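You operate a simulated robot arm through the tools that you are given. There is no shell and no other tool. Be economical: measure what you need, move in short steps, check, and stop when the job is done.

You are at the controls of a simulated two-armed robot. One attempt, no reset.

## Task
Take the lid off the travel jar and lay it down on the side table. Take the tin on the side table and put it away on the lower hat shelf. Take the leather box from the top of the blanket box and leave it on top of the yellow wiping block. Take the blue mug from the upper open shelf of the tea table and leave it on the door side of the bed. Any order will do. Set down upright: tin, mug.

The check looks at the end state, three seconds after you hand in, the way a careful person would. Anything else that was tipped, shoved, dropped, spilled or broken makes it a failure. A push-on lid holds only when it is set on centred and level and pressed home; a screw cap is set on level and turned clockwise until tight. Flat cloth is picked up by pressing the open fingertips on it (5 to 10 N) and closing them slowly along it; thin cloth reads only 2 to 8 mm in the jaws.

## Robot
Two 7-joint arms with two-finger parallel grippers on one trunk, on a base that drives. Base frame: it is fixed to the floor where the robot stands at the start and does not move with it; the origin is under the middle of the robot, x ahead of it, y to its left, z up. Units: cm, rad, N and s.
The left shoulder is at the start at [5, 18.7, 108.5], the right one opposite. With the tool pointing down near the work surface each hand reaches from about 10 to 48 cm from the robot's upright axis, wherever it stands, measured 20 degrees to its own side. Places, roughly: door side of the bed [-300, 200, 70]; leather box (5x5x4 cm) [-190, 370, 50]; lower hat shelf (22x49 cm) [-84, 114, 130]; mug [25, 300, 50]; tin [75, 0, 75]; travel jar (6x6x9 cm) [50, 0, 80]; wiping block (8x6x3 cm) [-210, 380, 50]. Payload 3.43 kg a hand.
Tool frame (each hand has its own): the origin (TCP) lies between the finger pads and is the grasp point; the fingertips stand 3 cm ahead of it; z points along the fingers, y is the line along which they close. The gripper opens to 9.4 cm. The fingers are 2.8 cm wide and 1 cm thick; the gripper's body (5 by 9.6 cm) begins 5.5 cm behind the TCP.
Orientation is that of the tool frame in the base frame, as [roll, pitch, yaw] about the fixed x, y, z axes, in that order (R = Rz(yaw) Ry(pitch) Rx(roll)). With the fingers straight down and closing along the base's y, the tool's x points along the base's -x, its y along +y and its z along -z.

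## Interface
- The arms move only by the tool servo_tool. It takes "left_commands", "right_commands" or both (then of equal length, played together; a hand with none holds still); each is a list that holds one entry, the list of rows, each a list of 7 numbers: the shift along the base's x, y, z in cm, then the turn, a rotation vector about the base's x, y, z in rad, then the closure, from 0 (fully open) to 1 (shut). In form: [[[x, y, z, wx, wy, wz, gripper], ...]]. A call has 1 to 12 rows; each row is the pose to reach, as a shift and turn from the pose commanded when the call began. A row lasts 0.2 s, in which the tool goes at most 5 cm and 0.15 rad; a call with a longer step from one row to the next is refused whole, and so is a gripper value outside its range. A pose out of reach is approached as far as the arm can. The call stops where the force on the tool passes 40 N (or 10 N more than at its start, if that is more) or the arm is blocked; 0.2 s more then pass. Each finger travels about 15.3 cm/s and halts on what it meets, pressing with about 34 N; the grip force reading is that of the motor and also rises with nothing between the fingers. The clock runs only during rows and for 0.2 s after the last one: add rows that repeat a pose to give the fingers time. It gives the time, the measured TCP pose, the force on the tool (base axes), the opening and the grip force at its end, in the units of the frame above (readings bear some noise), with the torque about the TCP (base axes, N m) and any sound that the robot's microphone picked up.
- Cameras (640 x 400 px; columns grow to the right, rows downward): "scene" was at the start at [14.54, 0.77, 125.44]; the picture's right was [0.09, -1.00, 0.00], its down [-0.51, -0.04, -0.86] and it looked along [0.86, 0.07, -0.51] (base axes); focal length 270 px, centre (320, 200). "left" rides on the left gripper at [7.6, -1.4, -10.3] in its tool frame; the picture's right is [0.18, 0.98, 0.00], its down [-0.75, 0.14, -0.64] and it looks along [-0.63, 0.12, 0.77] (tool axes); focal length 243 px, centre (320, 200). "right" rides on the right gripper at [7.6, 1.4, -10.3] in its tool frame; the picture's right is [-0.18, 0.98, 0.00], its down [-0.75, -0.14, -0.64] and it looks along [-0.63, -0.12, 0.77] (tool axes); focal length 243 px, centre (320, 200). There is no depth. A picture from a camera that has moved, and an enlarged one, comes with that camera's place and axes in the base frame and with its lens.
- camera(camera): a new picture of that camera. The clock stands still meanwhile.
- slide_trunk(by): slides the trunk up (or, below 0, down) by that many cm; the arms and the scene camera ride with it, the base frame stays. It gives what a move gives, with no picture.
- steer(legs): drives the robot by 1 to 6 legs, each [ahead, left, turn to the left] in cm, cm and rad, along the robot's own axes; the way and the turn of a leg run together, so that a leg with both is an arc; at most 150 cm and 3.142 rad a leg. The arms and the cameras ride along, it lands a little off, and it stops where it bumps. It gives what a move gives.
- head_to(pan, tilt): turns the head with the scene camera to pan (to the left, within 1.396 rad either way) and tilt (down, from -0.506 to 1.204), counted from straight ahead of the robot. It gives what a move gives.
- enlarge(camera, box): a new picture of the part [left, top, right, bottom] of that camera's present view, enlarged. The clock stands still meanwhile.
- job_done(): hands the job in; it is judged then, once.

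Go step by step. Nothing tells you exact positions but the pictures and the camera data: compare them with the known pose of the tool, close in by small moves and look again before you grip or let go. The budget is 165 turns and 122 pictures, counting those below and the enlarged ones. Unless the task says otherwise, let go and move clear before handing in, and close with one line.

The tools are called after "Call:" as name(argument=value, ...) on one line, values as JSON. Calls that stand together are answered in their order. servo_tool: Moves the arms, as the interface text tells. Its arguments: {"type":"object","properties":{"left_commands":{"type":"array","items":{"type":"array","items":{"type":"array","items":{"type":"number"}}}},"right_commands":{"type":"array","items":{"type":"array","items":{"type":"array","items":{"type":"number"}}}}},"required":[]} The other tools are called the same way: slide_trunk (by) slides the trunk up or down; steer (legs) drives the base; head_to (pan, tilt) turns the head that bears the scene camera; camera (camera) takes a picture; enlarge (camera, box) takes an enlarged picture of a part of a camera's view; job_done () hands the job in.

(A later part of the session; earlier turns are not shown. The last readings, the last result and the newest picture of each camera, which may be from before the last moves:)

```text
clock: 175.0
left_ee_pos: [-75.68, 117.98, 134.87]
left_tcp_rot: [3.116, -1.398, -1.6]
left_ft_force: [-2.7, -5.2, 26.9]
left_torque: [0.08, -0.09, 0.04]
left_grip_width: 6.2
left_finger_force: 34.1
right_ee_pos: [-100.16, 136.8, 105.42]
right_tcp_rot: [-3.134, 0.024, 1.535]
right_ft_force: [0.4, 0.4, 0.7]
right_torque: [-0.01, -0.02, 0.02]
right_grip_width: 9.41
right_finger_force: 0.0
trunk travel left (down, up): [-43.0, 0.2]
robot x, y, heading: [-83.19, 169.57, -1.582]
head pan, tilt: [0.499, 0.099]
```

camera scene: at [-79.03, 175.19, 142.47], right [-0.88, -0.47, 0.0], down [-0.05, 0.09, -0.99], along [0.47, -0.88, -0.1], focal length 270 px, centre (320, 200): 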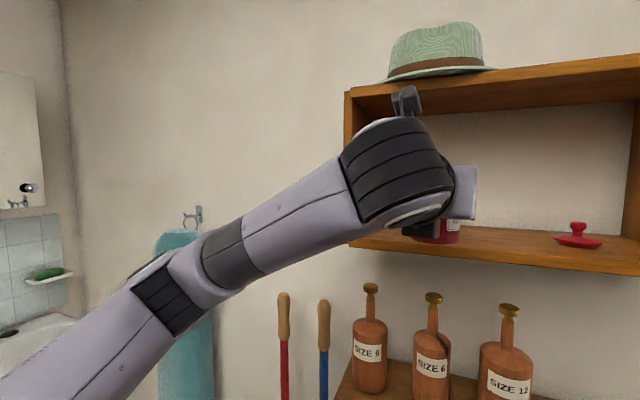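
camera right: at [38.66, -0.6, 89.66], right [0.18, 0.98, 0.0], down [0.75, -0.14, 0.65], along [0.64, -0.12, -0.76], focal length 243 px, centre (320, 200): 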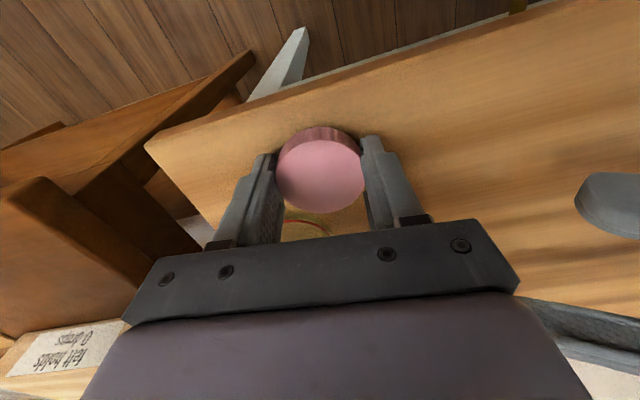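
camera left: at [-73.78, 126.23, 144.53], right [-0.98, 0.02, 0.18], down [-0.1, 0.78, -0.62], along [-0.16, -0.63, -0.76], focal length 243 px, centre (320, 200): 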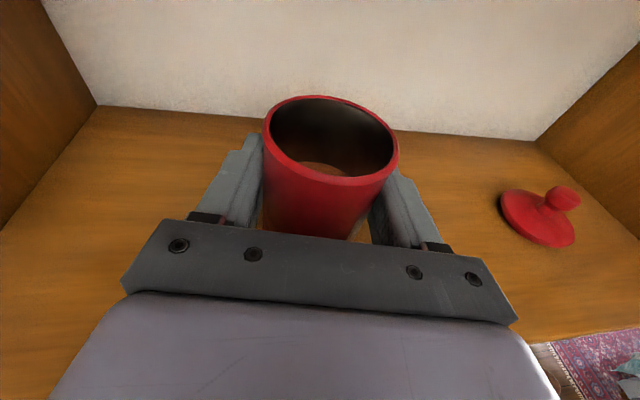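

Contact made. I'll ease up, release and back the hand out.

Call:
servo_tool(left_commands=[[[0, 0, 0.3, 0, 0, 0, 0.6], [0, 0, 0.4, 0, 0, 0, 0.6], [0, 0, 0.4, 0, 0, 0, 0.45], [0, 0, 0.4, 0, 0, 0, 0.35], [0, 0, 0.4, 0, 0, 0, 0.25], [0, 0, 0.4, 0, 0, 0, 0.1], [0, 0, 0.4, 0, 0, 0, 0], [0, 0, 0.4, 0, 0, 0, 0], [0, 1.5, 0.8, 0, 0, 0, 0], [0, 3.5, 1.2, 0, 0, 0, 0], [0, 5.5, 1.5, 0, 0, 0, 0], [0, 7.5, 1.5, 0, 0, 0, 0]]])

Call:
steer(legs=[[-25, 0, 0]])

Call:
camera(camera="left")

```text
clock: 177.6
left_ee_pos: [-75.62, 125.32, 135.87]
left_tcp_rot: [3.13, -1.389, -1.617]
left_ft_force: [0.8, -0.5, 0.1]
left_torque: [0.0, 0.01, 0.0]
left_grip_width: 9.41
left_finger_force: 0.0
right_ee_pos: [-100.0, 136.71, 105.43]
right_tcp_rot: [-3.133, 0.024, 1.533]
right_ft_force: [0.5, 0.7, -0.2]
right_torque: [-0.02, -0.01, 0.04]
right_grip_width: 9.42
right_finger_force: 0.0
trunk travel left (down, up): [-43.0, 0.2]
robot x, y, heading: [-83.13, 169.5, -1.579]
head pan, tilt: [0.499, 0.099]
```

```text
clock: 179.4
left_ee_pos: [-75.6, 150.17, 135.86]
left_tcp_rot: [3.127, -1.388, -1.621]
left_ft_force: [-0.4, 1.0, 0.2]
left_torque: [0.02, 0.02, -0.03]
left_grip_width: 9.39
left_finger_force: 0.1
right_ee_pos: [-100.04, 161.66, 105.37]
right_tcp_rot: [-3.132, 0.022, 1.526]
right_ft_force: [0.2, -0.5, 0.0]
right_torque: [-0.02, 0.01, -0.01]
right_grip_width: 9.4
right_finger_force: 0.0
trunk travel left (down, up): [-43.0, 0.2]
robot x, y, heading: [-83.08, 194.24, -1.587]
head pan, tilt: [0.499, 0.099]
```

```text
50 pictures are left
camera left: at [-73.5, 158.59, 145.13], right [-0.98, 0.03, 0.18], down [-0.09, 0.78, -0.62], along [-0.16, -0.63, -0.76], focal length 243 px, centre (320, 200)
```

left: 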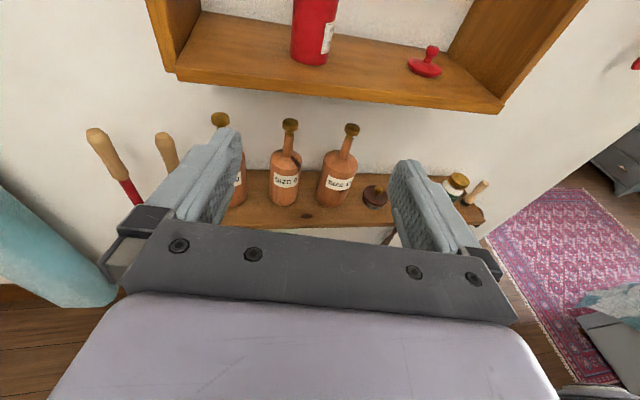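

The tin stands on the lower hat shelf. I'll pull the left hand in and turn to look toward the tea table.

Call:
servo_tool(left_commands=[[[0, 1.5, -2.5, 0, 0, 0, 0], [0, 3, -5, 0, 0, 0, 0], [0, 4.5, -7.5, 0, 0, 0, 0], [0, 6, -10, 0, 0, 0, 0], [0, 7, -12.5, 0, 0, 0, 0], [0, 8, -15, 0, 0, 0, 0], [0, 8, -17.5, 0, 0, 0, 0], [0, 8, -20, 0, 0, 0, 0], [0, 8, -20, 0, 0, 0, 0]]])

Call:
steer(legs=[[-15, 0, 0], [0, 0, 1.9]])

Call:
head_to(pan=0.3, tilt=0.35)

Call:
camera(camera="scene")

```text
clock: 181.4
left_ee_pos: [-76.45, 157.0, 115.7]
left_tcp_rot: [3.127, -1.387, -1.619]
left_ft_force: [-0.6, -0.2, -0.4]
left_torque: [-0.02, 0.0, 0.01]
left_grip_width: 9.4
left_finger_force: 0.1
left hand out of reach, approached as far as the arm can: row 6, 7, 8, 9
right_ee_pos: [-100.0, 161.52, 105.41]
right_tcp_rot: [-3.133, 0.023, 1.525]
right_ft_force: [0.4, 0.5, 0.3]
right_torque: [-0.01, 0.03, -0.02]
right_grip_width: 9.39
right_finger_force: 0.1
trunk travel left (down, up): [-43.0, 0.2]
robot x, y, heading: [-82.89, 194.73, -1.588]
head pan, tilt: [0.499, 0.099]
```

```text
clock: 187.2
left_ee_pos: [-48.74, 225.59, 115.72]
left_tcp_rot: [3.129, -1.387, 0.221]
left_ft_force: [1.0, 0.2, 0.3]
left_torque: [0.03, -0.01, -0.05]
left_grip_width: 9.39
left_finger_force: 0.0
right_ee_pos: [-46.67, 201.74, 105.46]
right_tcp_rot: [-3.132, 0.023, -2.913]
right_ft_force: [-0.2, -0.8, 0.1]
right_torque: [-0.06, 0.0, -0.01]
right_grip_width: 9.4
right_finger_force: 0.0
trunk travel left (down, up): [-43.0, 0.2]
robot x, y, heading: [-82.59, 209.03, 0.257]
head pan, tilt: [0.499, 0.099]
```

```text
clock: 188.0
left_ee_pos: [-48.59, 225.6, 115.65]
left_tcp_rot: [3.13, -1.388, 0.221]
left_ft_force: [-0.2, 0.6, -0.8]
left_torque: [-0.02, 0.02, 0.01]
left_grip_width: 9.4
left_finger_force: 0.1
right_ee_pos: [-46.62, 201.77, 105.38]
right_tcp_rot: [-3.134, 0.023, -2.913]
right_ft_force: [0.5, -0.8, 0.2]
right_torque: [0.03, -0.02, 0.01]
right_grip_width: 9.41
right_finger_force: 0.0
trunk travel left (down, up): [-43.0, 0.2]
robot x, y, heading: [-82.77, 209.3, 0.256]
head pan, tilt: [0.3, 0.351]
```

```text
49 pictures are left
camera scene: at [-69.45, 215.8, 140.14], right [0.53, -0.85, 0.0], down [-0.29, -0.18, -0.94], along [0.8, 0.5, -0.34], focal length 270 px, centre (320, 200)
```

scene: 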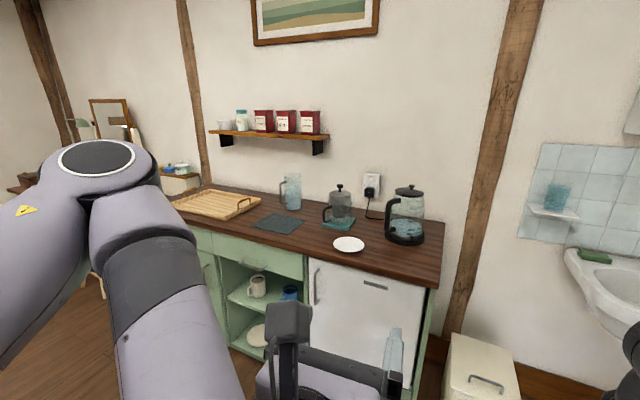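

Call:
enlarge(camera="scene", box=[190, 220, 350, 370])

```text
2.67 times, centred on (270, 295) of scene
camera zoom: at [-69.45, 215.8, 140.14], right [0.53, -0.85, 0.0], down [-0.29, -0.18, -0.94], along [0.8, 0.5, -0.34], focal length 721 px, centre (453, -53)
```

zoom: 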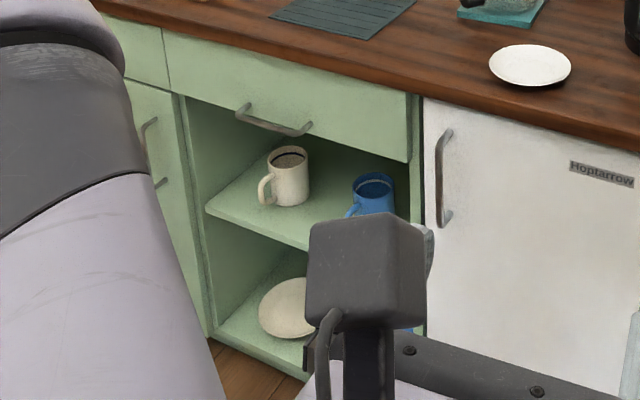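

The blue mug is at the right of the upper open shelf, about [12.6, 283], base z≈48, with its handle toward the front. I'll square up to the tea table, lower the trunk and take a closer look.

Call:
steer(legs=[[0, 0, -0.256], [0, 65, 0]])

Call:
slide_trunk(by=-42)

Call:
servo_tool(left_commands=[[[2, 0, -1, 0, 0, 0, 0], [4, 0, -2, 0, 0, 0, 0], [6, 0, -4, 0, 0, 0, 0], [8, 0, -7, 0, 0, 0, 0], [10, 0, -10, 0, 0, 0, 0], [12, 0, -13, 0, 0, 0, 0], [13, 0, -16, 0, 0, 0, 0], [13, 0, -19, 0, 0, 0, 0], [13, 0, -21, 0, 0, 0, 0], [13, 0, -21, 0, 0, 0, 0]]], right_commands=[[[-1, -1, 0, 0, 0, 0, 0], [-2, -2, 0, 0, 0, 0, 0], [-3, -3, 0, 0, 0, 0, 0], [-4, -4, 0, 0, 0, 0, 0], [-4, -4, 0, 0, 0, 0, 0], [-4, -4, 0, 0, 0, 0, 0], [-4, -4, 0, 0, 0, 0, 0], [-4, -4, 0, 0, 0, 0, 0], [-4, -4, 0, 0, 0, 0, 0], [-4, -4, 0, 0, 0, 0, 0]]])

Call:
camera(camera="left")

```text
clock: 192.5
left_ee_pos: [-45.62, 280.12, 115.7]
left_tcp_rot: [3.128, -1.386, -0.038]
left_ft_force: [0.5, 0.9, -0.7]
left_torque: [-0.02, 0.04, -0.01]
left_grip_width: 9.41
left_finger_force: 0.0
right_ee_pos: [-49.93, 256.56, 105.37]
right_tcp_rot: [-3.133, 0.023, 3.107]
right_ft_force: [-0.7, -0.3, -0.3]
right_torque: [0.01, -0.01, 0.01]
right_grip_width: 9.4
right_finger_force: 0.1
trunk travel left (down, up): [-43.0, 0.2]
robot x, y, heading: [-82.62, 273.42, -0.001]
head pan, tilt: [0.3, 0.351]
```

```text
refused: -42 is not a number from -40 to 40
```

```text
clock: 194.7
left_ee_pos: [-33.13, 277.22, 96.91]
left_tcp_rot: [3.13, -1.384, -0.037]
left_ft_force: [-0.7, 1.2, -0.2]
left_torque: [0.01, 0.02, 0.04]
left_grip_width: 9.39
left_finger_force: 0.1
left hand out of reach, approached as far as the arm can: row 7, 8, 9, 10
right_ee_pos: [-53.78, 252.77, 105.46]
right_tcp_rot: [-3.132, 0.023, 3.108]
right_ft_force: [0.1, 0.4, 1.0]
right_torque: [0.0, 0.05, 0.02]
right_grip_width: 9.38
right_finger_force: 0.0
trunk travel left (down, up): [-43.0, 0.2]
robot x, y, heading: [-82.73, 273.3, -0.005]
head pan, tilt: [0.3, 0.351]
```

```text
47 pictures are left
camera left: at [-41.65, 279.0, 106.19], right [-0.01, -0.98, 0.18], down [-0.78, -0.11, -0.62], along [0.63, -0.15, -0.76], focal length 243 px, centre (320, 200)
```

left: 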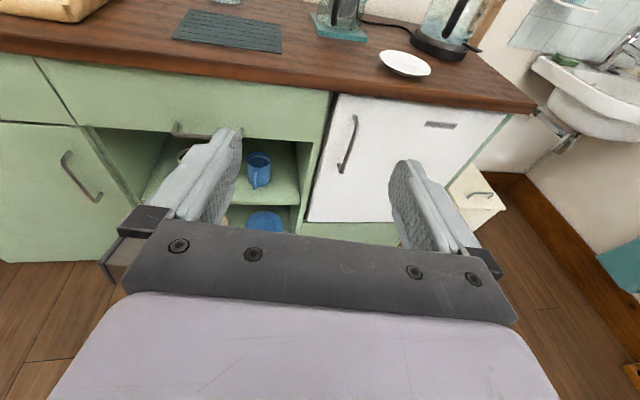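

Triangulated again, the mug's rim is about [17.7, 287.9, 51.6] and the shelf z≈42. I'll pitch the left hand nose-down to ~38° for reach, then lower the trunk.

Call:
servo_tool(left_commands=[[[0, 1, 0, 0, 0.12, 0, 0], [0, 2, 0, 0, 0.24, 0, 0], [0, 3, 0, 0, 0.36, 0, 0], [0, 4, 0, 0, 0.48, 0, 0], [0, 4, -3, 0, 0.48, 0, 0], [0, 4, -6, 0, 0.48, 0, 0], [0, 4, -6, 0, 0.48, 0, 0]]])

Call:
slide_trunk(by=-40)

Call:
camera(camera="left")

```text
clock: 196.3
left_ee_pos: [-33.29, 281.31, 90.79]
left_tcp_rot: [3.099, -0.907, -0.012]
left_ft_force: [0.9, -0.4, -0.1]
left_torque: [0.03, -0.01, -0.03]
left_grip_width: 9.39
left_finger_force: 0.0
right_ee_pos: [-53.71, 252.68, 105.34]
right_tcp_rot: [-3.132, 0.023, 3.108]
right_ft_force: [-0.8, -0.5, -0.2]
right_torque: [0.0, -0.01, 0.01]
right_grip_width: 9.42
right_finger_force: 0.1
trunk travel left (down, up): [-43.0, 0.2]
robot x, y, heading: [-82.54, 273.43, 0.002]
head pan, tilt: [0.3, 0.351]
```

```text
clock: 200.1
left_ee_pos: [-33.2, 281.22, 50.74]
left_tcp_rot: [3.1, -0.908, -0.014]
left_ft_force: [-0.1, 0.4, 0.3]
left_torque: [0.02, 0.0, -0.03]
left_grip_width: 9.41
left_finger_force: 0.1
right_ee_pos: [-53.68, 252.78, 65.43]
right_tcp_rot: [-3.134, 0.021, 3.11]
right_ft_force: [-0.2, -0.2, 0.4]
right_torque: [-0.02, -0.01, -0.02]
right_grip_width: 9.41
right_finger_force: 0.1
trunk travel left (down, up): [-3.0, 40.2]
robot x, y, heading: [-82.92, 273.42, -0.001]
head pan, tilt: [0.3, 0.351]
```

```text
46 pictures are left
camera left: at [-36.56, 283.11, 63.02], right [0.07, -0.98, 0.17], down [-0.98, -0.1, -0.2], along [0.21, -0.15, -0.97], focal length 243 px, centre (320, 200)
```

left: 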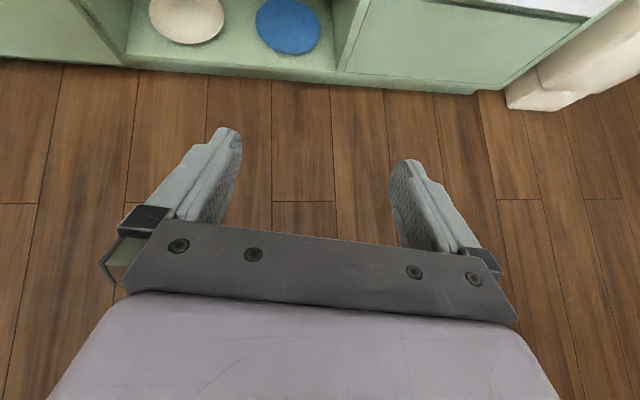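

Call:
head_to(pan=0.1, tilt=0.45)

Call:
camera(camera="scene")

```text
clock: 200.8
left_ee_pos: [-33.28, 281.23, 50.82]
left_tcp_rot: [3.099, -0.908, -0.013]
left_ft_force: [0.5, 0.8, -0.1]
left_torque: [0.01, 0.01, 0.01]
left_grip_width: 9.42
left_finger_force: 0.1
right_ee_pos: [-53.73, 252.65, 65.41]
right_tcp_rot: [-3.134, 0.023, 3.107]
right_ft_force: [-0.5, -0.6, -0.8]
right_torque: [-0.01, -0.03, -0.01]
right_grip_width: 9.4
right_finger_force: 0.0
trunk travel left (down, up): [-3.0, 40.2]
robot x, y, heading: [-82.53, 273.15, -0.001]
head pan, tilt: [0.099, 0.45]
```

```text
45 pictures are left
camera scene: at [-68.03, 274.15, 99.21], right [0.1, -1.0, 0.0], down [-0.43, -0.04, -0.9], along [0.9, 0.09, -0.43], focal length 270 px, centre (320, 200)
```

scene: 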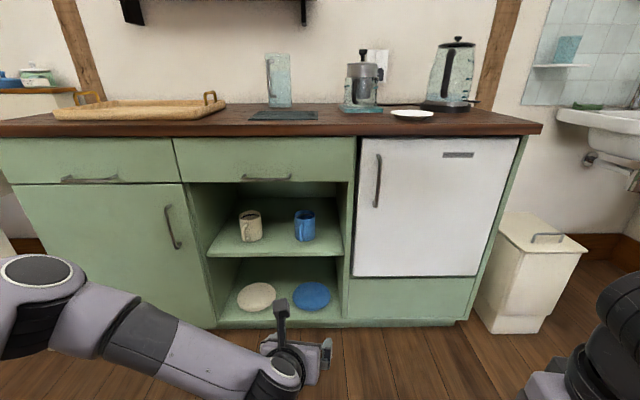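

Call:
enlarge(camera="scene", box=[200, 170, 360, 270])

```text
4.00 times, centred on (280, 220) of scene
camera zoom: at [-68.03, 274.15, 99.21], right [0.1, -1.0, 0.0], down [-0.43, -0.04, -0.9], along [0.9, 0.09, -0.43], focal length 1082 px, centre (480, 120)
```

zoom: 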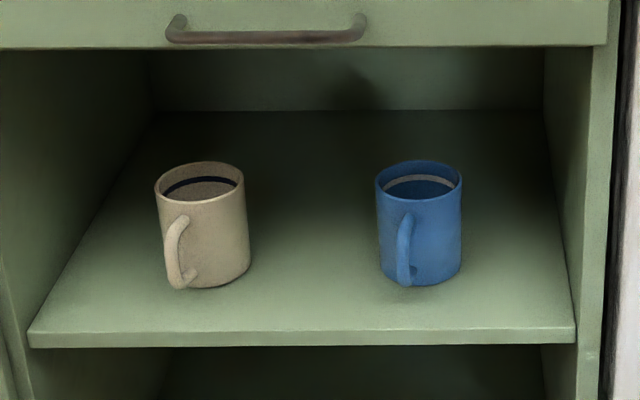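

The blue mug stands at about [16.5, 287.8], diameter ~7.7, rim z≈52.5, handle facing me. I'll drive so the hand is just in front of it.

Call:
steer(legs=[[15, 6.5, 0], [20, 0, 0]])

Call:
camera(camera="left")

Call:
camera(camera="scene")

```text
clock: 203.5
left_ee_pos: [1.8, 288.22, 50.85]
left_tcp_rot: [3.101, -0.908, -0.004]
left_ft_force: [0.1, 0.2, 0.7]
left_torque: [-0.01, 0.01, 0.02]
left_grip_width: 9.4
left_finger_force: 0.0
right_ee_pos: [-18.43, 259.48, 65.36]
right_tcp_rot: [-3.132, 0.022, 3.117]
right_ft_force: [0.2, 1.2, 0.4]
right_torque: [-0.01, -0.01, 0.0]
right_grip_width: 9.4
right_finger_force: 0.1
trunk travel left (down, up): [-3.0, 40.2]
robot x, y, heading: [-47.84, 280.16, 0.007]
head pan, tilt: [0.099, 0.45]
```

```text
43 pictures are left
camera left: at [-1.57, 290.09, 63.02], right [0.08, -0.98, 0.17], down [-0.97, -0.11, -0.2], along [0.21, -0.15, -0.97], focal length 243 px, centre (320, 200)
```

left: 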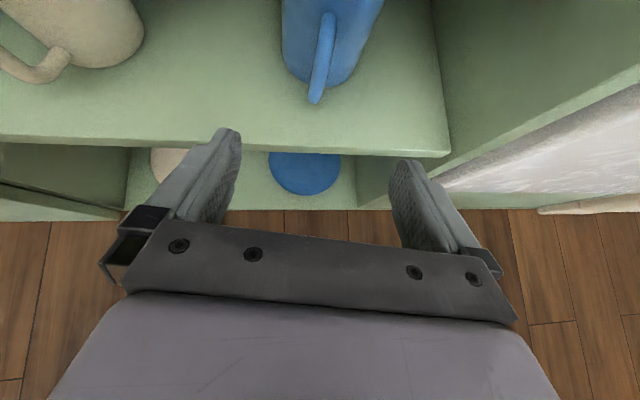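

```text
42 pictures are left
camera scene: at [-32.96, 280.85, 99.21], right [0.1, -0.99, 0.0], down [-0.43, -0.05, -0.9], along [0.9, 0.09, -0.44], focal length 270 px, centre (320, 200)
```

scene: 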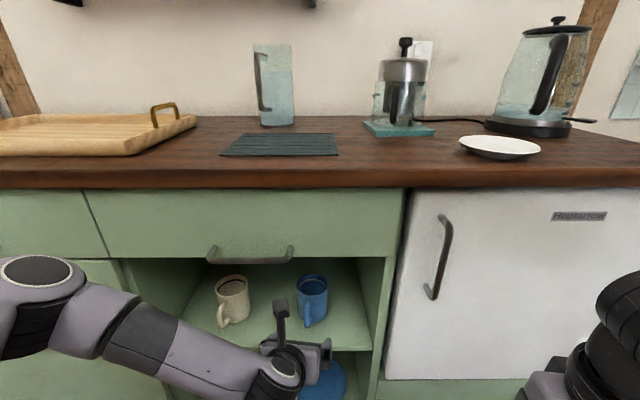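

Consistent: the mug axis is at about [16.7, 287.6]. I'll drive 8 cm and re-check before the last few cm.

Call:
servo_tool(left_commands=[[[0, -0.4, -0.6, 0, 0, 0, 0], [0, -0.5, -1.2, 0, 0, 0, 0], [0, -0.5, -1.2, 0, 0, 0, 0]]])

Call:
steer(legs=[[7, 0, 0]])

Call:
camera(camera="left")

```text
clock: 204.3
left_ee_pos: [1.8, 287.75, 49.59]
left_tcp_rot: [3.099, -0.908, -0.004]
left_ft_force: [-0.4, 0.5, -0.2]
left_torque: [0.03, 0.03, -0.01]
left_grip_width: 9.38
left_finger_force: 0.0
right_ee_pos: [-18.43, 259.51, 65.47]
right_tcp_rot: [-3.134, 0.023, 3.118]
right_ft_force: [0.3, 0.1, 0.0]
right_torque: [0.01, 0.01, -0.01]
right_grip_width: 9.38
right_finger_force: 0.0
trunk travel left (down, up): [-3.0, 40.2]
robot x, y, heading: [-47.64, 279.9, 0.004]
head pan, tilt: [0.099, 0.45]
```

```text
clock: 205.3
left_ee_pos: [8.67, 287.75, 49.68]
left_tcp_rot: [3.098, -0.907, -0.005]
left_ft_force: [0.0, 0.7, 1.0]
left_torque: [-0.03, -0.02, 0.03]
left_grip_width: 9.4
left_finger_force: 0.0
right_ee_pos: [-11.58, 259.55, 65.39]
right_tcp_rot: [-3.134, 0.022, 3.117]
right_ft_force: [-0.4, -0.3, -0.2]
right_torque: [0.0, 0.01, -0.01]
right_grip_width: 9.39
right_finger_force: 0.0
trunk travel left (down, up): [-3.0, 40.2]
robot x, y, heading: [-40.86, 279.74, 0.004]
head pan, tilt: [0.099, 0.45]
```

```text
41 pictures are left
camera left: at [5.33, 289.57, 61.86], right [0.08, -0.98, 0.17], down [-0.97, -0.11, -0.2], along [0.21, -0.15, -0.97], focal length 243 px, centre (320, 200)
```

left: 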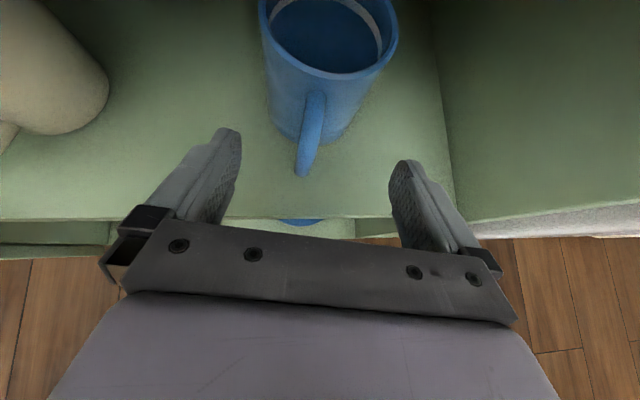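

Call:
servo_tool(left_commands=[[[1.5, 0, 0, 0, 0, 0, 0], [3, 0, 0, 0, 0, 0, 0], [4.5, 0, 0, 0, 0, 0, 0], [5.5, 0, 0, 0, 0, 0, 0], [6.3, 0, 0, 0, 0, 0, 0], [6.3, 0, 0, 0, 0, 0, 0]]])

Call:
camera(camera="left")

```text
clock: 206.7
left_ee_pos: [14.93, 287.77, 49.81]
left_tcp_rot: [3.099, -0.907, -0.002]
left_ft_force: [-1.3, -0.3, -0.1]
left_torque: [0.04, 0.02, 0.02]
left_grip_width: 9.4
left_finger_force: 0.0
right_ee_pos: [-11.56, 259.49, 65.48]
right_tcp_rot: [-3.132, 0.024, 3.118]
right_ft_force: [0.1, -0.3, 0.3]
right_torque: [-0.01, 0.03, -0.02]
right_grip_width: 9.39
right_finger_force: 0.1
trunk travel left (down, up): [-3.0, 40.2]
robot x, y, heading: [-40.68, 279.9, 0.003]
head pan, tilt: [0.099, 0.45]
```

```text
40 pictures are left
camera left: at [11.71, 289.57, 61.96], right [0.08, -0.98, 0.17], down [-0.97, -0.11, -0.2], along [0.21, -0.15, -0.97], focal length 243 px, centre (320, 200)
```

left: 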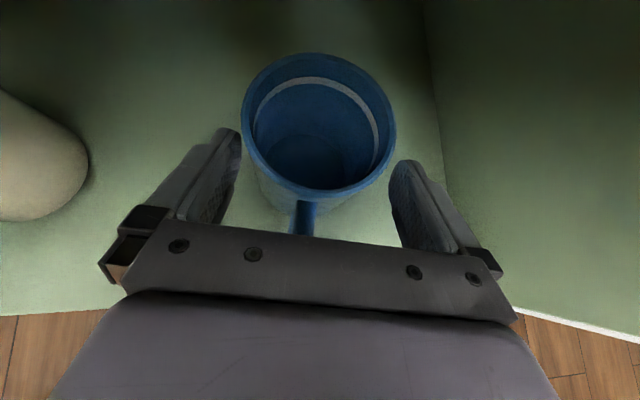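

Call:
servo_tool(left_commands=[[[0.4, 0.2, 0, 0, 0, 0, 0], [0.8, 0.3, 0, 0, 0, 0, 0], [0.8, 0.3, 0, 0, 0, 0, 0.08], [0.8, 0.3, 0, 0, 0, 0, 0.12], [0.8, 0.3, 0, 0, 0, 0, 0.16], [0.8, 0.3, 0, 0, 0, 0, 0.2], [0.8, 0.3, 0, 0, 0, 0, 0.25], [0.8, 0.3, 0, 0, 0, 0, 0.35], [0.8, 0.3, 0, 0, 0, 0, 0.45], [0.8, 0.3, 0, 0, 0, 0, 0.45]]])

Call:
camera(camera="left")

```text
clock: 208.9
left_ee_pos: [15.74, 288.1, 49.79]
left_tcp_rot: [3.1, -0.907, -0.003]
left_ft_force: [-0.1, 0.5, -0.3]
left_torque: [0.18, -0.02, 0.06]
left_grip_width: 7.53
left_finger_force: 33.8
right_ee_pos: [-11.57, 259.67, 65.47]
right_tcp_rot: [-3.132, 0.022, 3.12]
right_ft_force: [-0.4, -0.2, 0.3]
right_torque: [0.01, -0.01, 0.01]
right_grip_width: 9.41
right_finger_force: 0.0
trunk travel left (down, up): [-3.0, 40.2]
robot x, y, heading: [-40.76, 279.79, 0.004]
head pan, tilt: [0.099, 0.45]
```

```text
39 pictures are left
camera left: at [12.43, 289.88, 62.0], right [0.08, -0.98, 0.17], down [-0.97, -0.11, -0.2], along [0.21, -0.15, -0.97], focal length 243 px, centre (320, 200)
```

left: 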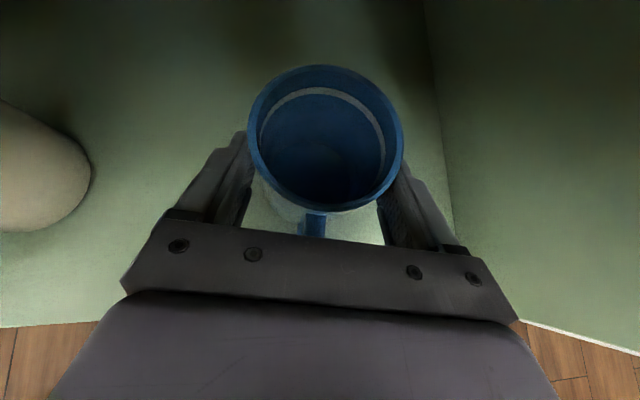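

The mug is gripped. I'll lift it slightly and back straight out.

Call:
servo_tool(left_commands=[[[0, 0, 0.5, 0, 0, 0, 0.45], [0, 0, 1.5, 0, 0, 0, 0.45], [0, 0, 2.5, 0, 0, 0, 0.45], [0, 0, 2.5, 0, 0, 0, 0.45]]])

Call:
camera(camera="left")

Call:
steer(legs=[[-50, 0, 0]])

```text
clock: 209.9
left_ee_pos: [15.63, 288.0, 52.21]
left_tcp_rot: [3.099, -0.906, -0.002]
left_ft_force: [-0.1, -0.6, -2.7]
left_torque: [0.01, 0.01, -0.02]
left_grip_width: 7.54
left_finger_force: 34.3
right_ee_pos: [-11.61, 259.62, 65.56]
right_tcp_rot: [-3.132, 0.021, 3.118]
right_ft_force: [0.1, 0.3, -0.5]
right_torque: [-0.02, 0.0, 0.03]
right_grip_width: 9.4
right_finger_force: 0.0
trunk travel left (down, up): [-3.0, 40.2]
robot x, y, heading: [-40.65, 280.07, 0.007]
head pan, tilt: [0.099, 0.45]
```

```text
38 pictures are left
camera left: at [12.46, 289.8, 64.34], right [0.08, -0.98, 0.17], down [-0.97, -0.11, -0.19], along [0.21, -0.15, -0.97], focal length 243 px, centre (320, 200)
```

left: 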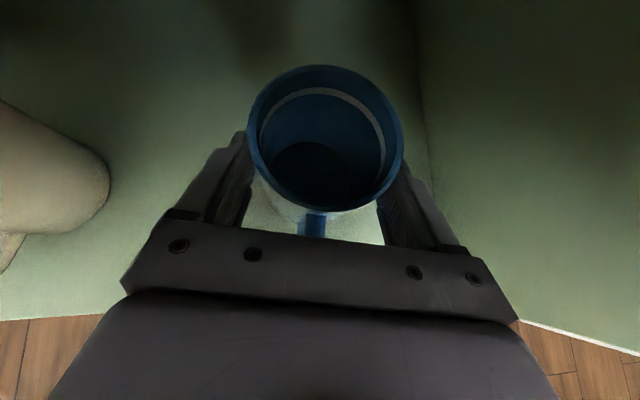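

```text
clock: 212.8
left_ee_pos: [-33.99, 287.79, 52.01]
left_tcp_rot: [3.101, -0.907, 0.0]
left_ft_force: [0.0, 0.0, -3.1]
left_torque: [0.0, 0.01, -0.02]
left_grip_width: 7.55
left_finger_force: 34.3
right_ee_pos: [-61.28, 259.38, 65.47]
right_tcp_rot: [-3.132, 0.022, 3.121]
right_ft_force: [-0.4, -0.6, -0.3]
right_torque: [0.0, 0.01, -0.01]
right_grip_width: 9.38
right_finger_force: 0.0
trunk travel left (down, up): [-3.0, 40.2]
robot x, y, heading: [-90.69, 279.88, 0.009]
head pan, tilt: [0.099, 0.45]
```

Lifted and out. I'll raise the trunk, turn round and drive toward the door side of the bed.

Call:
slide_trunk(by=38)

Call:
steer(legs=[[0, 0, -1.57], [0, 0, -1.57], [100, 72, 0]])

Call:
head_to(pan=0.0, tilt=0.5)

Call:
camera(camera="scene")

```text
clock: 216.5
left_ee_pos: [-34.01, 287.81, 90.1]
left_tcp_rot: [3.101, -0.906, 0.001]
left_ft_force: [0.3, -0.2, -3.0]
left_torque: [0.0, 0.05, -0.02]
left_grip_width: 7.52
left_finger_force: 34.0
right_ee_pos: [-61.18, 259.27, 103.37]
right_tcp_rot: [-3.132, 0.023, 3.121]
right_ft_force: [0.3, 0.0, -0.1]
right_torque: [0.0, 0.01, 0.0]
right_grip_width: 9.39
right_finger_force: 0.0
trunk travel left (down, up): [-41.0, 2.2]
robot x, y, heading: [-90.51, 279.4, 0.009]
head pan, tilt: [0.099, 0.45]
```

```text
clock: 230.4
left_ee_pos: [-245.01, 190.16, 90.14]
left_tcp_rot: [3.099, -0.907, -3.116]
left_ft_force: [0.8, -0.4, -3.6]
left_torque: [0.02, -0.07, 0.01]
left_grip_width: 7.51
left_finger_force: 33.7
right_ee_pos: [-218.75, 219.4, 103.4]
right_tcp_rot: [-3.133, 0.02, 0.007]
right_ft_force: [0.4, 0.5, -0.8]
right_torque: [0.01, 0.0, 0.0]
right_grip_width: 9.39
right_finger_force: 0.2
trunk travel left (down, up): [-41.0, 2.2]
robot x, y, heading: [-188.85, 199.9, -3.105]
head pan, tilt: [0.099, 0.45]
```

```text
clock: 231.1
left_ee_pos: [-245.1, 190.11, 90.0]
left_tcp_rot: [3.099, -0.906, -3.115]
left_ft_force: [0.9, 0.0, -2.4]
left_torque: [-0.02, -0.08, -0.01]
left_grip_width: 7.51
left_finger_force: 34.0
right_ee_pos: [-218.64, 219.45, 103.52]
right_tcp_rot: [-3.131, 0.02, 0.006]
right_ft_force: [1.0, -1.5, 1.1]
right_torque: [0.0, -0.01, -0.04]
right_grip_width: 9.42
right_finger_force: 0.0
trunk travel left (down, up): [-41.0, 2.2]
robot x, y, heading: [-188.71, 200.08, -3.11]
head pan, tilt: [0.0, 0.499]
```

```text
37 pictures are left
camera scene: at [-204.06, 199.41, 136.76], right [-0.04, 1.0, 0.0], down [0.48, 0.02, -0.88], along [-0.88, -0.03, -0.48], focal length 270 px, centre (320, 200)
```

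scene: 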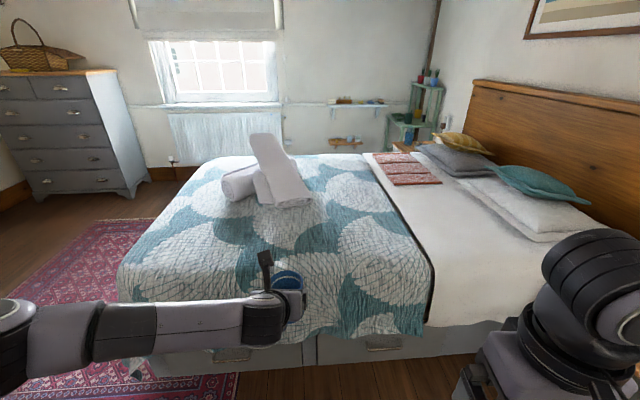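

The bed's near edge is about x≈-265. I'll drive in so the mug hangs at about [-291, 195].

Call:
steer(legs=[[45, -6, 0]])

Call:
head_to(pan=0.0, tilt=0.75)

Call:
camera(camera="scene")

Call:
camera(camera="left")

```text
clock: 233.8
left_ee_pos: [-291.15, 195.69, 90.1]
left_tcp_rot: [3.099, -0.905, -3.127]
left_ft_force: [-0.2, 0.7, -2.3]
left_torque: [-0.01, -0.07, 0.02]
left_grip_width: 7.54
left_finger_force: 34.2
right_ee_pos: [-264.44, 224.63, 103.48]
right_tcp_rot: [-3.133, 0.021, -0.008]
right_ft_force: [-0.8, -0.4, 0.4]
right_torque: [-0.03, 0.0, -0.04]
right_grip_width: 9.42
right_finger_force: 0.1
trunk travel left (down, up): [-41.0, 2.2]
robot x, y, heading: [-234.71, 204.5, -3.114]
head pan, tilt: [0.0, 0.499]
```

```text
clock: 234.6
left_ee_pos: [-291.1, 195.56, 90.17]
left_tcp_rot: [3.099, -0.906, -3.127]
left_ft_force: [-0.5, 0.2, -3.0]
left_torque: [-0.02, -0.07, 0.02]
left_grip_width: 7.54
left_finger_force: 34.4
right_ee_pos: [-264.43, 224.58, 103.54]
right_tcp_rot: [-3.134, 0.021, -0.007]
right_ft_force: [-0.2, -0.2, 0.8]
right_torque: [-0.01, 0.0, 0.01]
right_grip_width: 9.42
right_finger_force: 0.2
trunk travel left (down, up): [-41.0, 2.2]
robot x, y, heading: [-234.73, 204.84, -3.118]
head pan, tilt: [0.0, 0.75]
```

```text
36 pictures are left
camera scene: at [-249.19, 204.41, 134.57], right [-0.02, 1.0, 0.0], down [0.68, 0.02, -0.73], along [-0.73, -0.02, -0.68], focal length 270 px, centre (320, 200)
```

scene: 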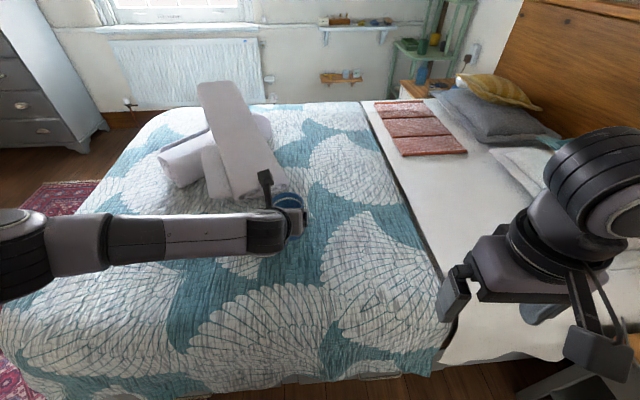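

```text
35 pictures are left
camera left: at [-287.72, 193.73, 102.31], right [-0.1, 0.98, 0.17], down [0.97, 0.13, -0.19], along [-0.21, 0.15, -0.97], focal length 243 px, centre (320, 200)
```

left: 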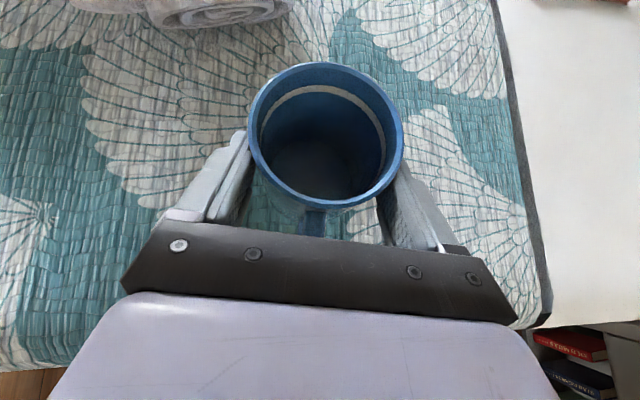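

The mug is above the coverlet, well in from the edge. I'll lower it gradually and watch the force.

Call:
servo_tool(left_commands=[[[0, 0, -1.5, 0, 0, 0, 0.45], [0, 0, -3, 0, 0, 0, 0.45], [0, 0, -4.5, 0, 0, 0, 0.45], [0, 0, -6, 0, 0, 0, 0.45], [0, 0, -7.5, 0, 0, 0, 0.45], [0, 0, -9, 0, 0, 0, 0.45], [0, 0, -10, 0, 0, 0, 0.45], [0, 0, -10, 0, 0, 0, 0.45]]])

Call:
enlarge(camera="scene", box=[200, 150, 360, 290])

```text
clock: 236.4
left_ee_pos: [-291.15, 195.8, 80.08]
left_tcp_rot: [3.1, -0.908, -3.126]
left_ft_force: [0.0, 0.2, -2.6]
left_torque: [0.02, -0.06, 0.03]
left_grip_width: 7.5
left_finger_force: 34.1
right_ee_pos: [-264.26, 224.55, 103.45]
right_tcp_rot: [-3.132, 0.023, -0.006]
right_ft_force: [-0.8, -0.3, 0.0]
right_torque: [0.01, 0.01, 0.01]
right_grip_width: 9.4
right_finger_force: 0.1
trunk travel left (down, up): [-41.0, 2.2]
robot x, y, heading: [-234.53, 204.93, -3.12]
head pan, tilt: [0.0, 0.75]
```

```text
2.86 times, centred on (280, 220) of scene
camera zoom: at [-249.19, 204.4, 134.56], right [-0.02, 1.0, 0.0], down [0.68, 0.02, -0.73], along [-0.73, -0.02, -0.68], focal length 773 px, centre (434, 143)
```

zoom: 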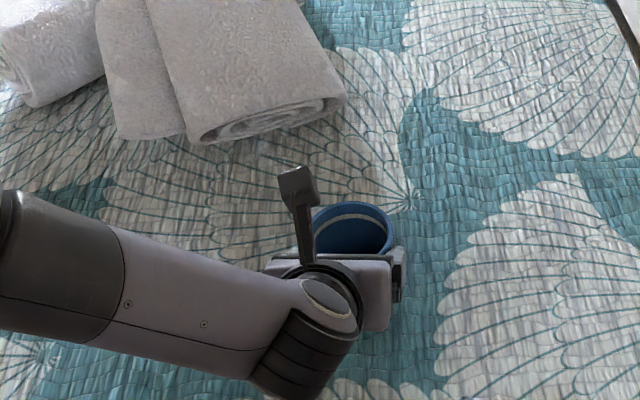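

Call:
slide_trunk(by=-4)

Call:
servo_tool(left_commands=[[[0, 0, -0.3, 0, 0, 0, 0.45], [0, 0, -0.6, 0, 0, 0, 0.45], [0, 0, -0.9, 0, 0, 0, 0.45], [0, 0, -1.2, 0, 0, 0, 0.45], [0, 0, -1.5, 0, 0, 0, 0.45], [0, 0, -1.5, 0, 0, 0, 0.45]]])

```text
clock: 237.2
left_ee_pos: [-291.06, 195.73, 76.14]
left_tcp_rot: [3.1, -0.905, -3.126]
left_ft_force: [-0.8, -0.8, -1.9]
left_torque: [0.02, -0.04, 0.0]
left_grip_width: 7.53
left_finger_force: 33.9
right_ee_pos: [-264.42, 224.59, 99.46]
right_tcp_rot: [-3.132, 0.022, -0.007]
right_ft_force: [-0.4, 0.5, -0.4]
right_torque: [0.01, 0.0, -0.01]
right_grip_width: 9.36
right_finger_force: 0.2
trunk travel left (down, up): [-37.0, 6.2]
robot x, y, heading: [-234.42, 204.57, -3.122]
head pan, tilt: [0.0, 0.75]
```

```text
clock: 238.7
left_ee_pos: [-291.09, 195.62, 74.92]
left_tcp_rot: [3.1, -0.914, -3.129]
left_ft_force: [-0.5, 4.5, 23.7]
left_torque: [-0.51, 0.53, -0.06]
left_grip_width: 7.51
left_finger_force: 33.7
right_ee_pos: [-264.18, 224.65, 99.59]
right_tcp_rot: [-3.134, 0.024, -0.008]
right_ft_force: [0.2, 0.0, 0.5]
right_torque: [0.04, 0.0, -0.01]
right_grip_width: 9.39
right_finger_force: 0.1
trunk travel left (down, up): [-37.0, 6.2]
robot x, y, heading: [-234.67, 204.82, -3.119]
head pan, tilt: [0.0, 0.75]
```

Contact. I'll ease off, open and back out.

Call:
servo_tool(left_commands=[[[0, 0, 0.15, 0, 0, 0, 0.45], [0, 0, 0.25, 0, 0, 0, 0.45], [0, 0, 0.25, 0, 0, 0, 0.3], [0, 0, 0.25, 0, 0, 0, 0.2], [0, 0, 0.25, 0, 0, 0, 0.1], [0, 0, 0.25, 0, 0, 0, 0], [0, 0, 0.25, 0, 0, 0, 0], [0.8, 0, 0.3, 0, 0, 0, 0], [2, 0, 0.5, 0, 0, 0, 0], [4, 0, 0.8, 0, 0, 0, 0], [6, 0, 1.2, 0, 0, 0, 0]]])

Call:
steer(legs=[[-20, 0, 0]])

Call:
camera(camera="scene")

```text
clock: 241.1
left_ee_pos: [-285.0, 195.64, 75.76]
left_tcp_rot: [3.1, -0.908, -3.125]
left_ft_force: [-0.5, 0.0, 0.6]
left_torque: [0.01, 0.02, 0.01]
left_grip_width: 9.41
left_finger_force: 0.0
right_ee_pos: [-264.34, 224.6, 99.49]
right_tcp_rot: [-3.132, 0.023, -0.007]
right_ft_force: [0.0, 1.3, -0.3]
right_torque: [-0.01, 0.0, -0.03]
right_grip_width: 9.41
right_finger_force: 0.0
trunk travel left (down, up): [-37.0, 6.2]
robot x, y, heading: [-234.81, 204.63, -3.118]
head pan, tilt: [0.0, 0.75]
```

```text
clock: 242.7
left_ee_pos: [-265.02, 196.32, 75.84]
left_tcp_rot: [3.099, -0.908, -3.131]
left_ft_force: [-0.1, -0.4, -0.1]
left_torque: [0.02, 0.02, 0.02]
left_grip_width: 9.39
left_finger_force: 0.1
right_ee_pos: [-244.22, 225.29, 99.45]
right_tcp_rot: [-3.133, 0.024, -0.012]
right_ft_force: [0.2, 0.6, -0.1]
right_torque: [0.0, 0.01, -0.02]
right_grip_width: 9.41
right_finger_force: 0.1
trunk travel left (down, up): [-37.0, 6.2]
robot x, y, heading: [-214.67, 205.15, -3.124]
head pan, tilt: [0.0, 0.75]
```

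```text
33 pictures are left
camera scene: at [-229.1, 204.89, 130.58], right [-0.02, 1.0, 0.0], down [0.68, 0.01, -0.73], along [-0.73, -0.01, -0.68], focal length 270 px, centre (320, 200)
```

scene: 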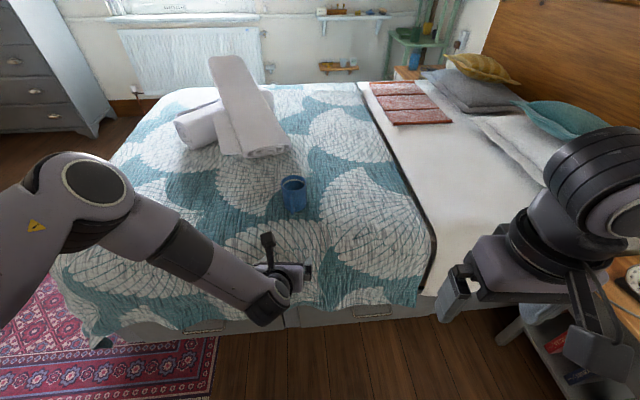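

The mug stands upright on the door side of the bed. Now I'll head to the blanket box's right-hand side, keeping the left hand's pitched pose, and look.

Call:
steer(legs=[[-90, 0, 0], [0, -150, 0], [0, -10, 0]])

Call:
head_to(pan=0.0, tilt=0.7)

Call:
camera(camera="scene")

```text
clock: 255.1
left_ee_pos: [-181.65, 352.99, 75.84]
left_tcp_rot: [3.102, -0.907, -3.075]
left_ft_force: [-0.3, 0.2, 1.4]
left_torque: [-0.02, 0.01, 0.01]
left_grip_width: 9.4
left_finger_force: 0.1
right_ee_pos: [-162.49, 382.98, 99.43]
right_tcp_rot: [-3.135, 0.022, 0.045]
right_ft_force: [-0.3, 0.6, 0.8]
right_torque: [-0.05, 0.01, -0.02]
right_grip_width: 9.4
right_finger_force: 0.1
trunk travel left (down, up): [-37.0, 6.2]
robot x, y, heading: [-132.21, 364.88, -3.07]
head pan, tilt: [0.0, 0.75]
```

```text
clock: 255.8
left_ee_pos: [-181.68, 352.98, 75.63]
left_tcp_rot: [3.099, -0.907, -3.073]
left_ft_force: [-0.1, 0.2, -0.4]
left_torque: [0.01, 0.0, -0.01]
left_grip_width: 9.43
left_finger_force: 0.1
right_ee_pos: [-162.5, 383.02, 99.48]
right_tcp_rot: [-3.133, 0.021, 0.044]
right_ft_force: [-0.3, -0.2, 0.6]
right_torque: [0.02, 0.02, 0.0]
right_grip_width: 9.42
right_finger_force: 0.1
trunk travel left (down, up): [-37.0, 6.2]
robot x, y, heading: [-131.82, 364.68, -3.073]
head pan, tilt: [0.0, 0.7]
```

```text
32 pictures are left
camera scene: at [-146.55, 363.57, 130.99], right [-0.07, 1.0, 0.0], down [0.64, 0.05, -0.76], along [-0.76, -0.06, -0.64], focal length 270 px, centre (320, 200)
```

scene: 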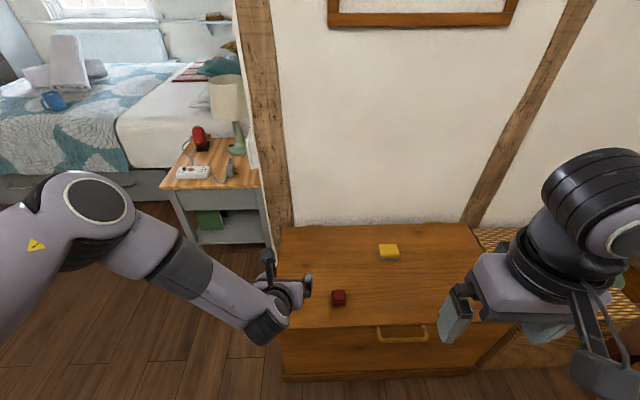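

Call:
enlarge(camera="scene", box=[300, 230, 420, 320])

Call:
enlarge(camera="scene", box=[10, 60, 130, 150])

```text
4.44 times, centred on (360, 275) of scene
camera zoom: at [-146.55, 363.57, 130.99], right [-0.07, 1.0, 0.0], down [0.64, 0.05, -0.76], along [-0.76, -0.06, -0.64], focal length 1202 px, centre (142, -133)
```

zoom: 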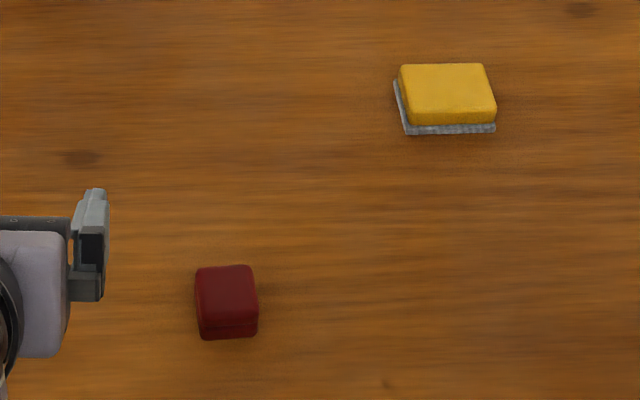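

```text
4.44 times, centred on (70, 105) of scene
camera zoom: at [-146.55, 363.57, 130.99], right [-0.07, 1.0, 0.0], down [0.64, 0.05, -0.76], along [-0.76, -0.06, -0.64], focal length 1202 px, centre (1431, 622)
```

zoom: 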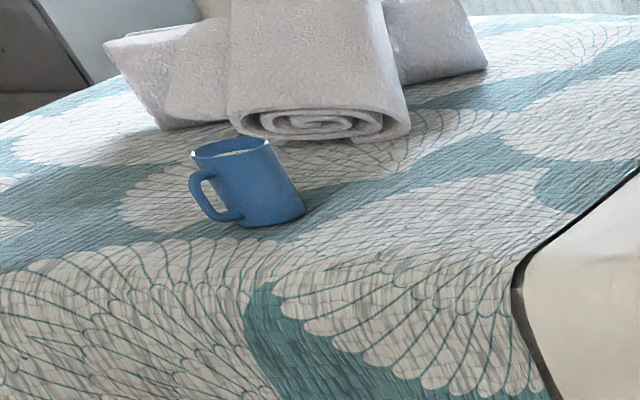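

The box is at about [-192, 366] with top z≈54; the yellow block is at about [-212, 383.8], top z≈53. Both are turned ~0.1 rad. I'll align the left hand in front of the box and lower the trunk.

Call:
steer(legs=[[1.5, -13, 0]])

Call:
servo_tool(left_commands=[[[0, 0, 0, 0, 0, 0.05, 0], [0, 0, 0, 0, 0, 0.09, 0], [0, 0, 0, 0, 0, 0.09, 0]]])

Call:
slide_trunk(by=-14)

Call:
camera(camera="left")

```text
clock: 257.1
left_ee_pos: [-184.1, 365.72, 75.84]
left_tcp_rot: [3.1, -0.908, -3.074]
left_ft_force: [0.5, 0.7, -0.2]
left_torque: [0.02, 0.01, 0.04]
left_grip_width: 9.4
left_finger_force: 0.1
right_ee_pos: [-165.11, 395.71, 99.46]
right_tcp_rot: [-3.133, 0.023, 0.047]
right_ft_force: [0.1, 0.3, -0.6]
right_torque: [0.0, 0.02, -0.03]
right_grip_width: 9.42
right_finger_force: 0.0
trunk travel left (down, up): [-37.0, 6.2]
robot x, y, heading: [-134.45, 377.4, -3.065]
head pan, tilt: [0.0, 0.7]
```

```text
clock: 257.9
left_ee_pos: [-184.2, 365.82, 75.88]
left_tcp_rot: [3.103, -0.907, -2.981]
left_ft_force: [-0.4, -0.2, 0.1]
left_torque: [-0.02, 0.0, 0.01]
left_grip_width: 9.4
left_finger_force: 0.1
right_ee_pos: [-165.03, 395.73, 99.52]
right_tcp_rot: [-3.133, 0.023, 0.045]
right_ft_force: [-0.6, 0.6, -0.3]
right_torque: [-0.01, -0.03, 0.02]
right_grip_width: 9.41
right_finger_force: 0.2
trunk travel left (down, up): [-37.0, 6.2]
robot x, y, heading: [-134.28, 377.63, -3.065]
head pan, tilt: [0.0, 0.7]
```

```text
clock: 259.5
left_ee_pos: [-184.25, 365.75, 61.94]
left_tcp_rot: [3.101, -0.908, -2.984]
left_ft_force: [0.3, -0.2, -1.0]
left_torque: [0.01, 0.0, 0.03]
left_grip_width: 9.4
left_finger_force: 0.1
right_ee_pos: [-165.13, 395.63, 85.41]
right_tcp_rot: [-3.133, 0.024, 0.045]
right_ft_force: [0.1, 0.3, -0.3]
right_torque: [-0.01, 0.0, -0.01]
right_grip_width: 9.41
right_finger_force: 0.1
trunk travel left (down, up): [-23.0, 20.2]
robot x, y, heading: [-134.28, 377.28, -3.065]
head pan, tilt: [0.0, 0.7]
```

```text
29 pictures are left
camera left: at [-180.56, 364.43, 74.06], right [-0.23, 0.96, 0.17], down [0.94, 0.27, -0.2], along [-0.23, 0.11, -0.97], focal length 243 px, centre (320, 200)
```

left: 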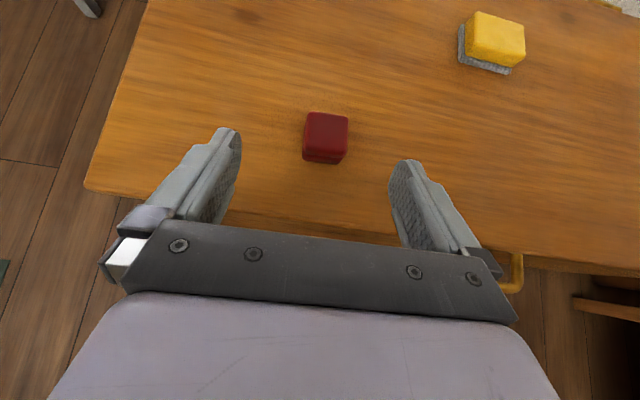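

Call:
servo_tool(left_commands=[[[-2, 0, 0, 0, 0, 0, 0], [-4, -0.1, 0, 0, 0, 0, 0], [-6.3, -0.1, 0, 0, 0, 0, 0], [-6.3, -0.1, -1, 0, 0, 0, 0], [-6.3, -0.1, -1, 0, 0, 0, 0]]])

Call:
slide_trunk(by=-6)

Call:
camera(camera="left")

```text
clock: 260.7
left_ee_pos: [-190.48, 365.75, 60.91]
left_tcp_rot: [3.101, -0.907, -2.985]
left_ft_force: [-0.5, 0.4, 0.2]
left_torque: [0.03, 0.01, -0.01]
left_grip_width: 9.42
left_finger_force: 0.0
right_ee_pos: [-165.08, 395.69, 85.41]
right_tcp_rot: [-3.131, 0.024, 0.047]
right_ft_force: [0.7, -0.7, 0.2]
right_torque: [-0.02, -0.01, -0.03]
right_grip_width: 9.41
right_finger_force: 0.0
trunk travel left (down, up): [-23.0, 20.2]
robot x, y, heading: [-134.35, 377.63, -3.064]
head pan, tilt: [0.0, 0.7]
```

```text
clock: 261.7
left_ee_pos: [-190.45, 365.77, 54.82]
left_tcp_rot: [3.099, -0.909, -2.986]
left_ft_force: [0.1, 0.4, 1.1]
left_torque: [-0.02, 0.0, 0.0]
left_grip_width: 9.4
left_finger_force: 0.1
right_ee_pos: [-165.01, 395.73, 79.49]
right_tcp_rot: [-3.132, 0.022, 0.044]
right_ft_force: [0.3, 0.1, 0.2]
right_torque: [-0.04, -0.01, 0.01]
right_grip_width: 9.41
right_finger_force: 0.1
trunk travel left (down, up): [-17.0, 26.2]
robot x, y, heading: [-134.61, 377.27, -3.062]
head pan, tilt: [0.0, 0.7]
```

```text
28 pictures are left
camera left: at [-186.8, 364.4, 67.08], right [-0.23, 0.96, 0.17], down [0.94, 0.27, -0.2], along [-0.23, 0.11, -0.97], focal length 243 px, centre (320, 200)
```

left: 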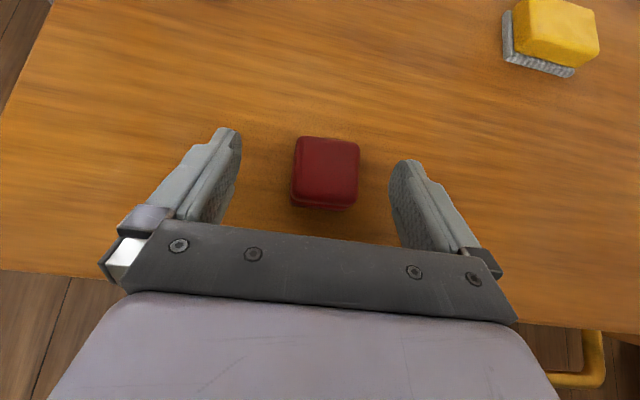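

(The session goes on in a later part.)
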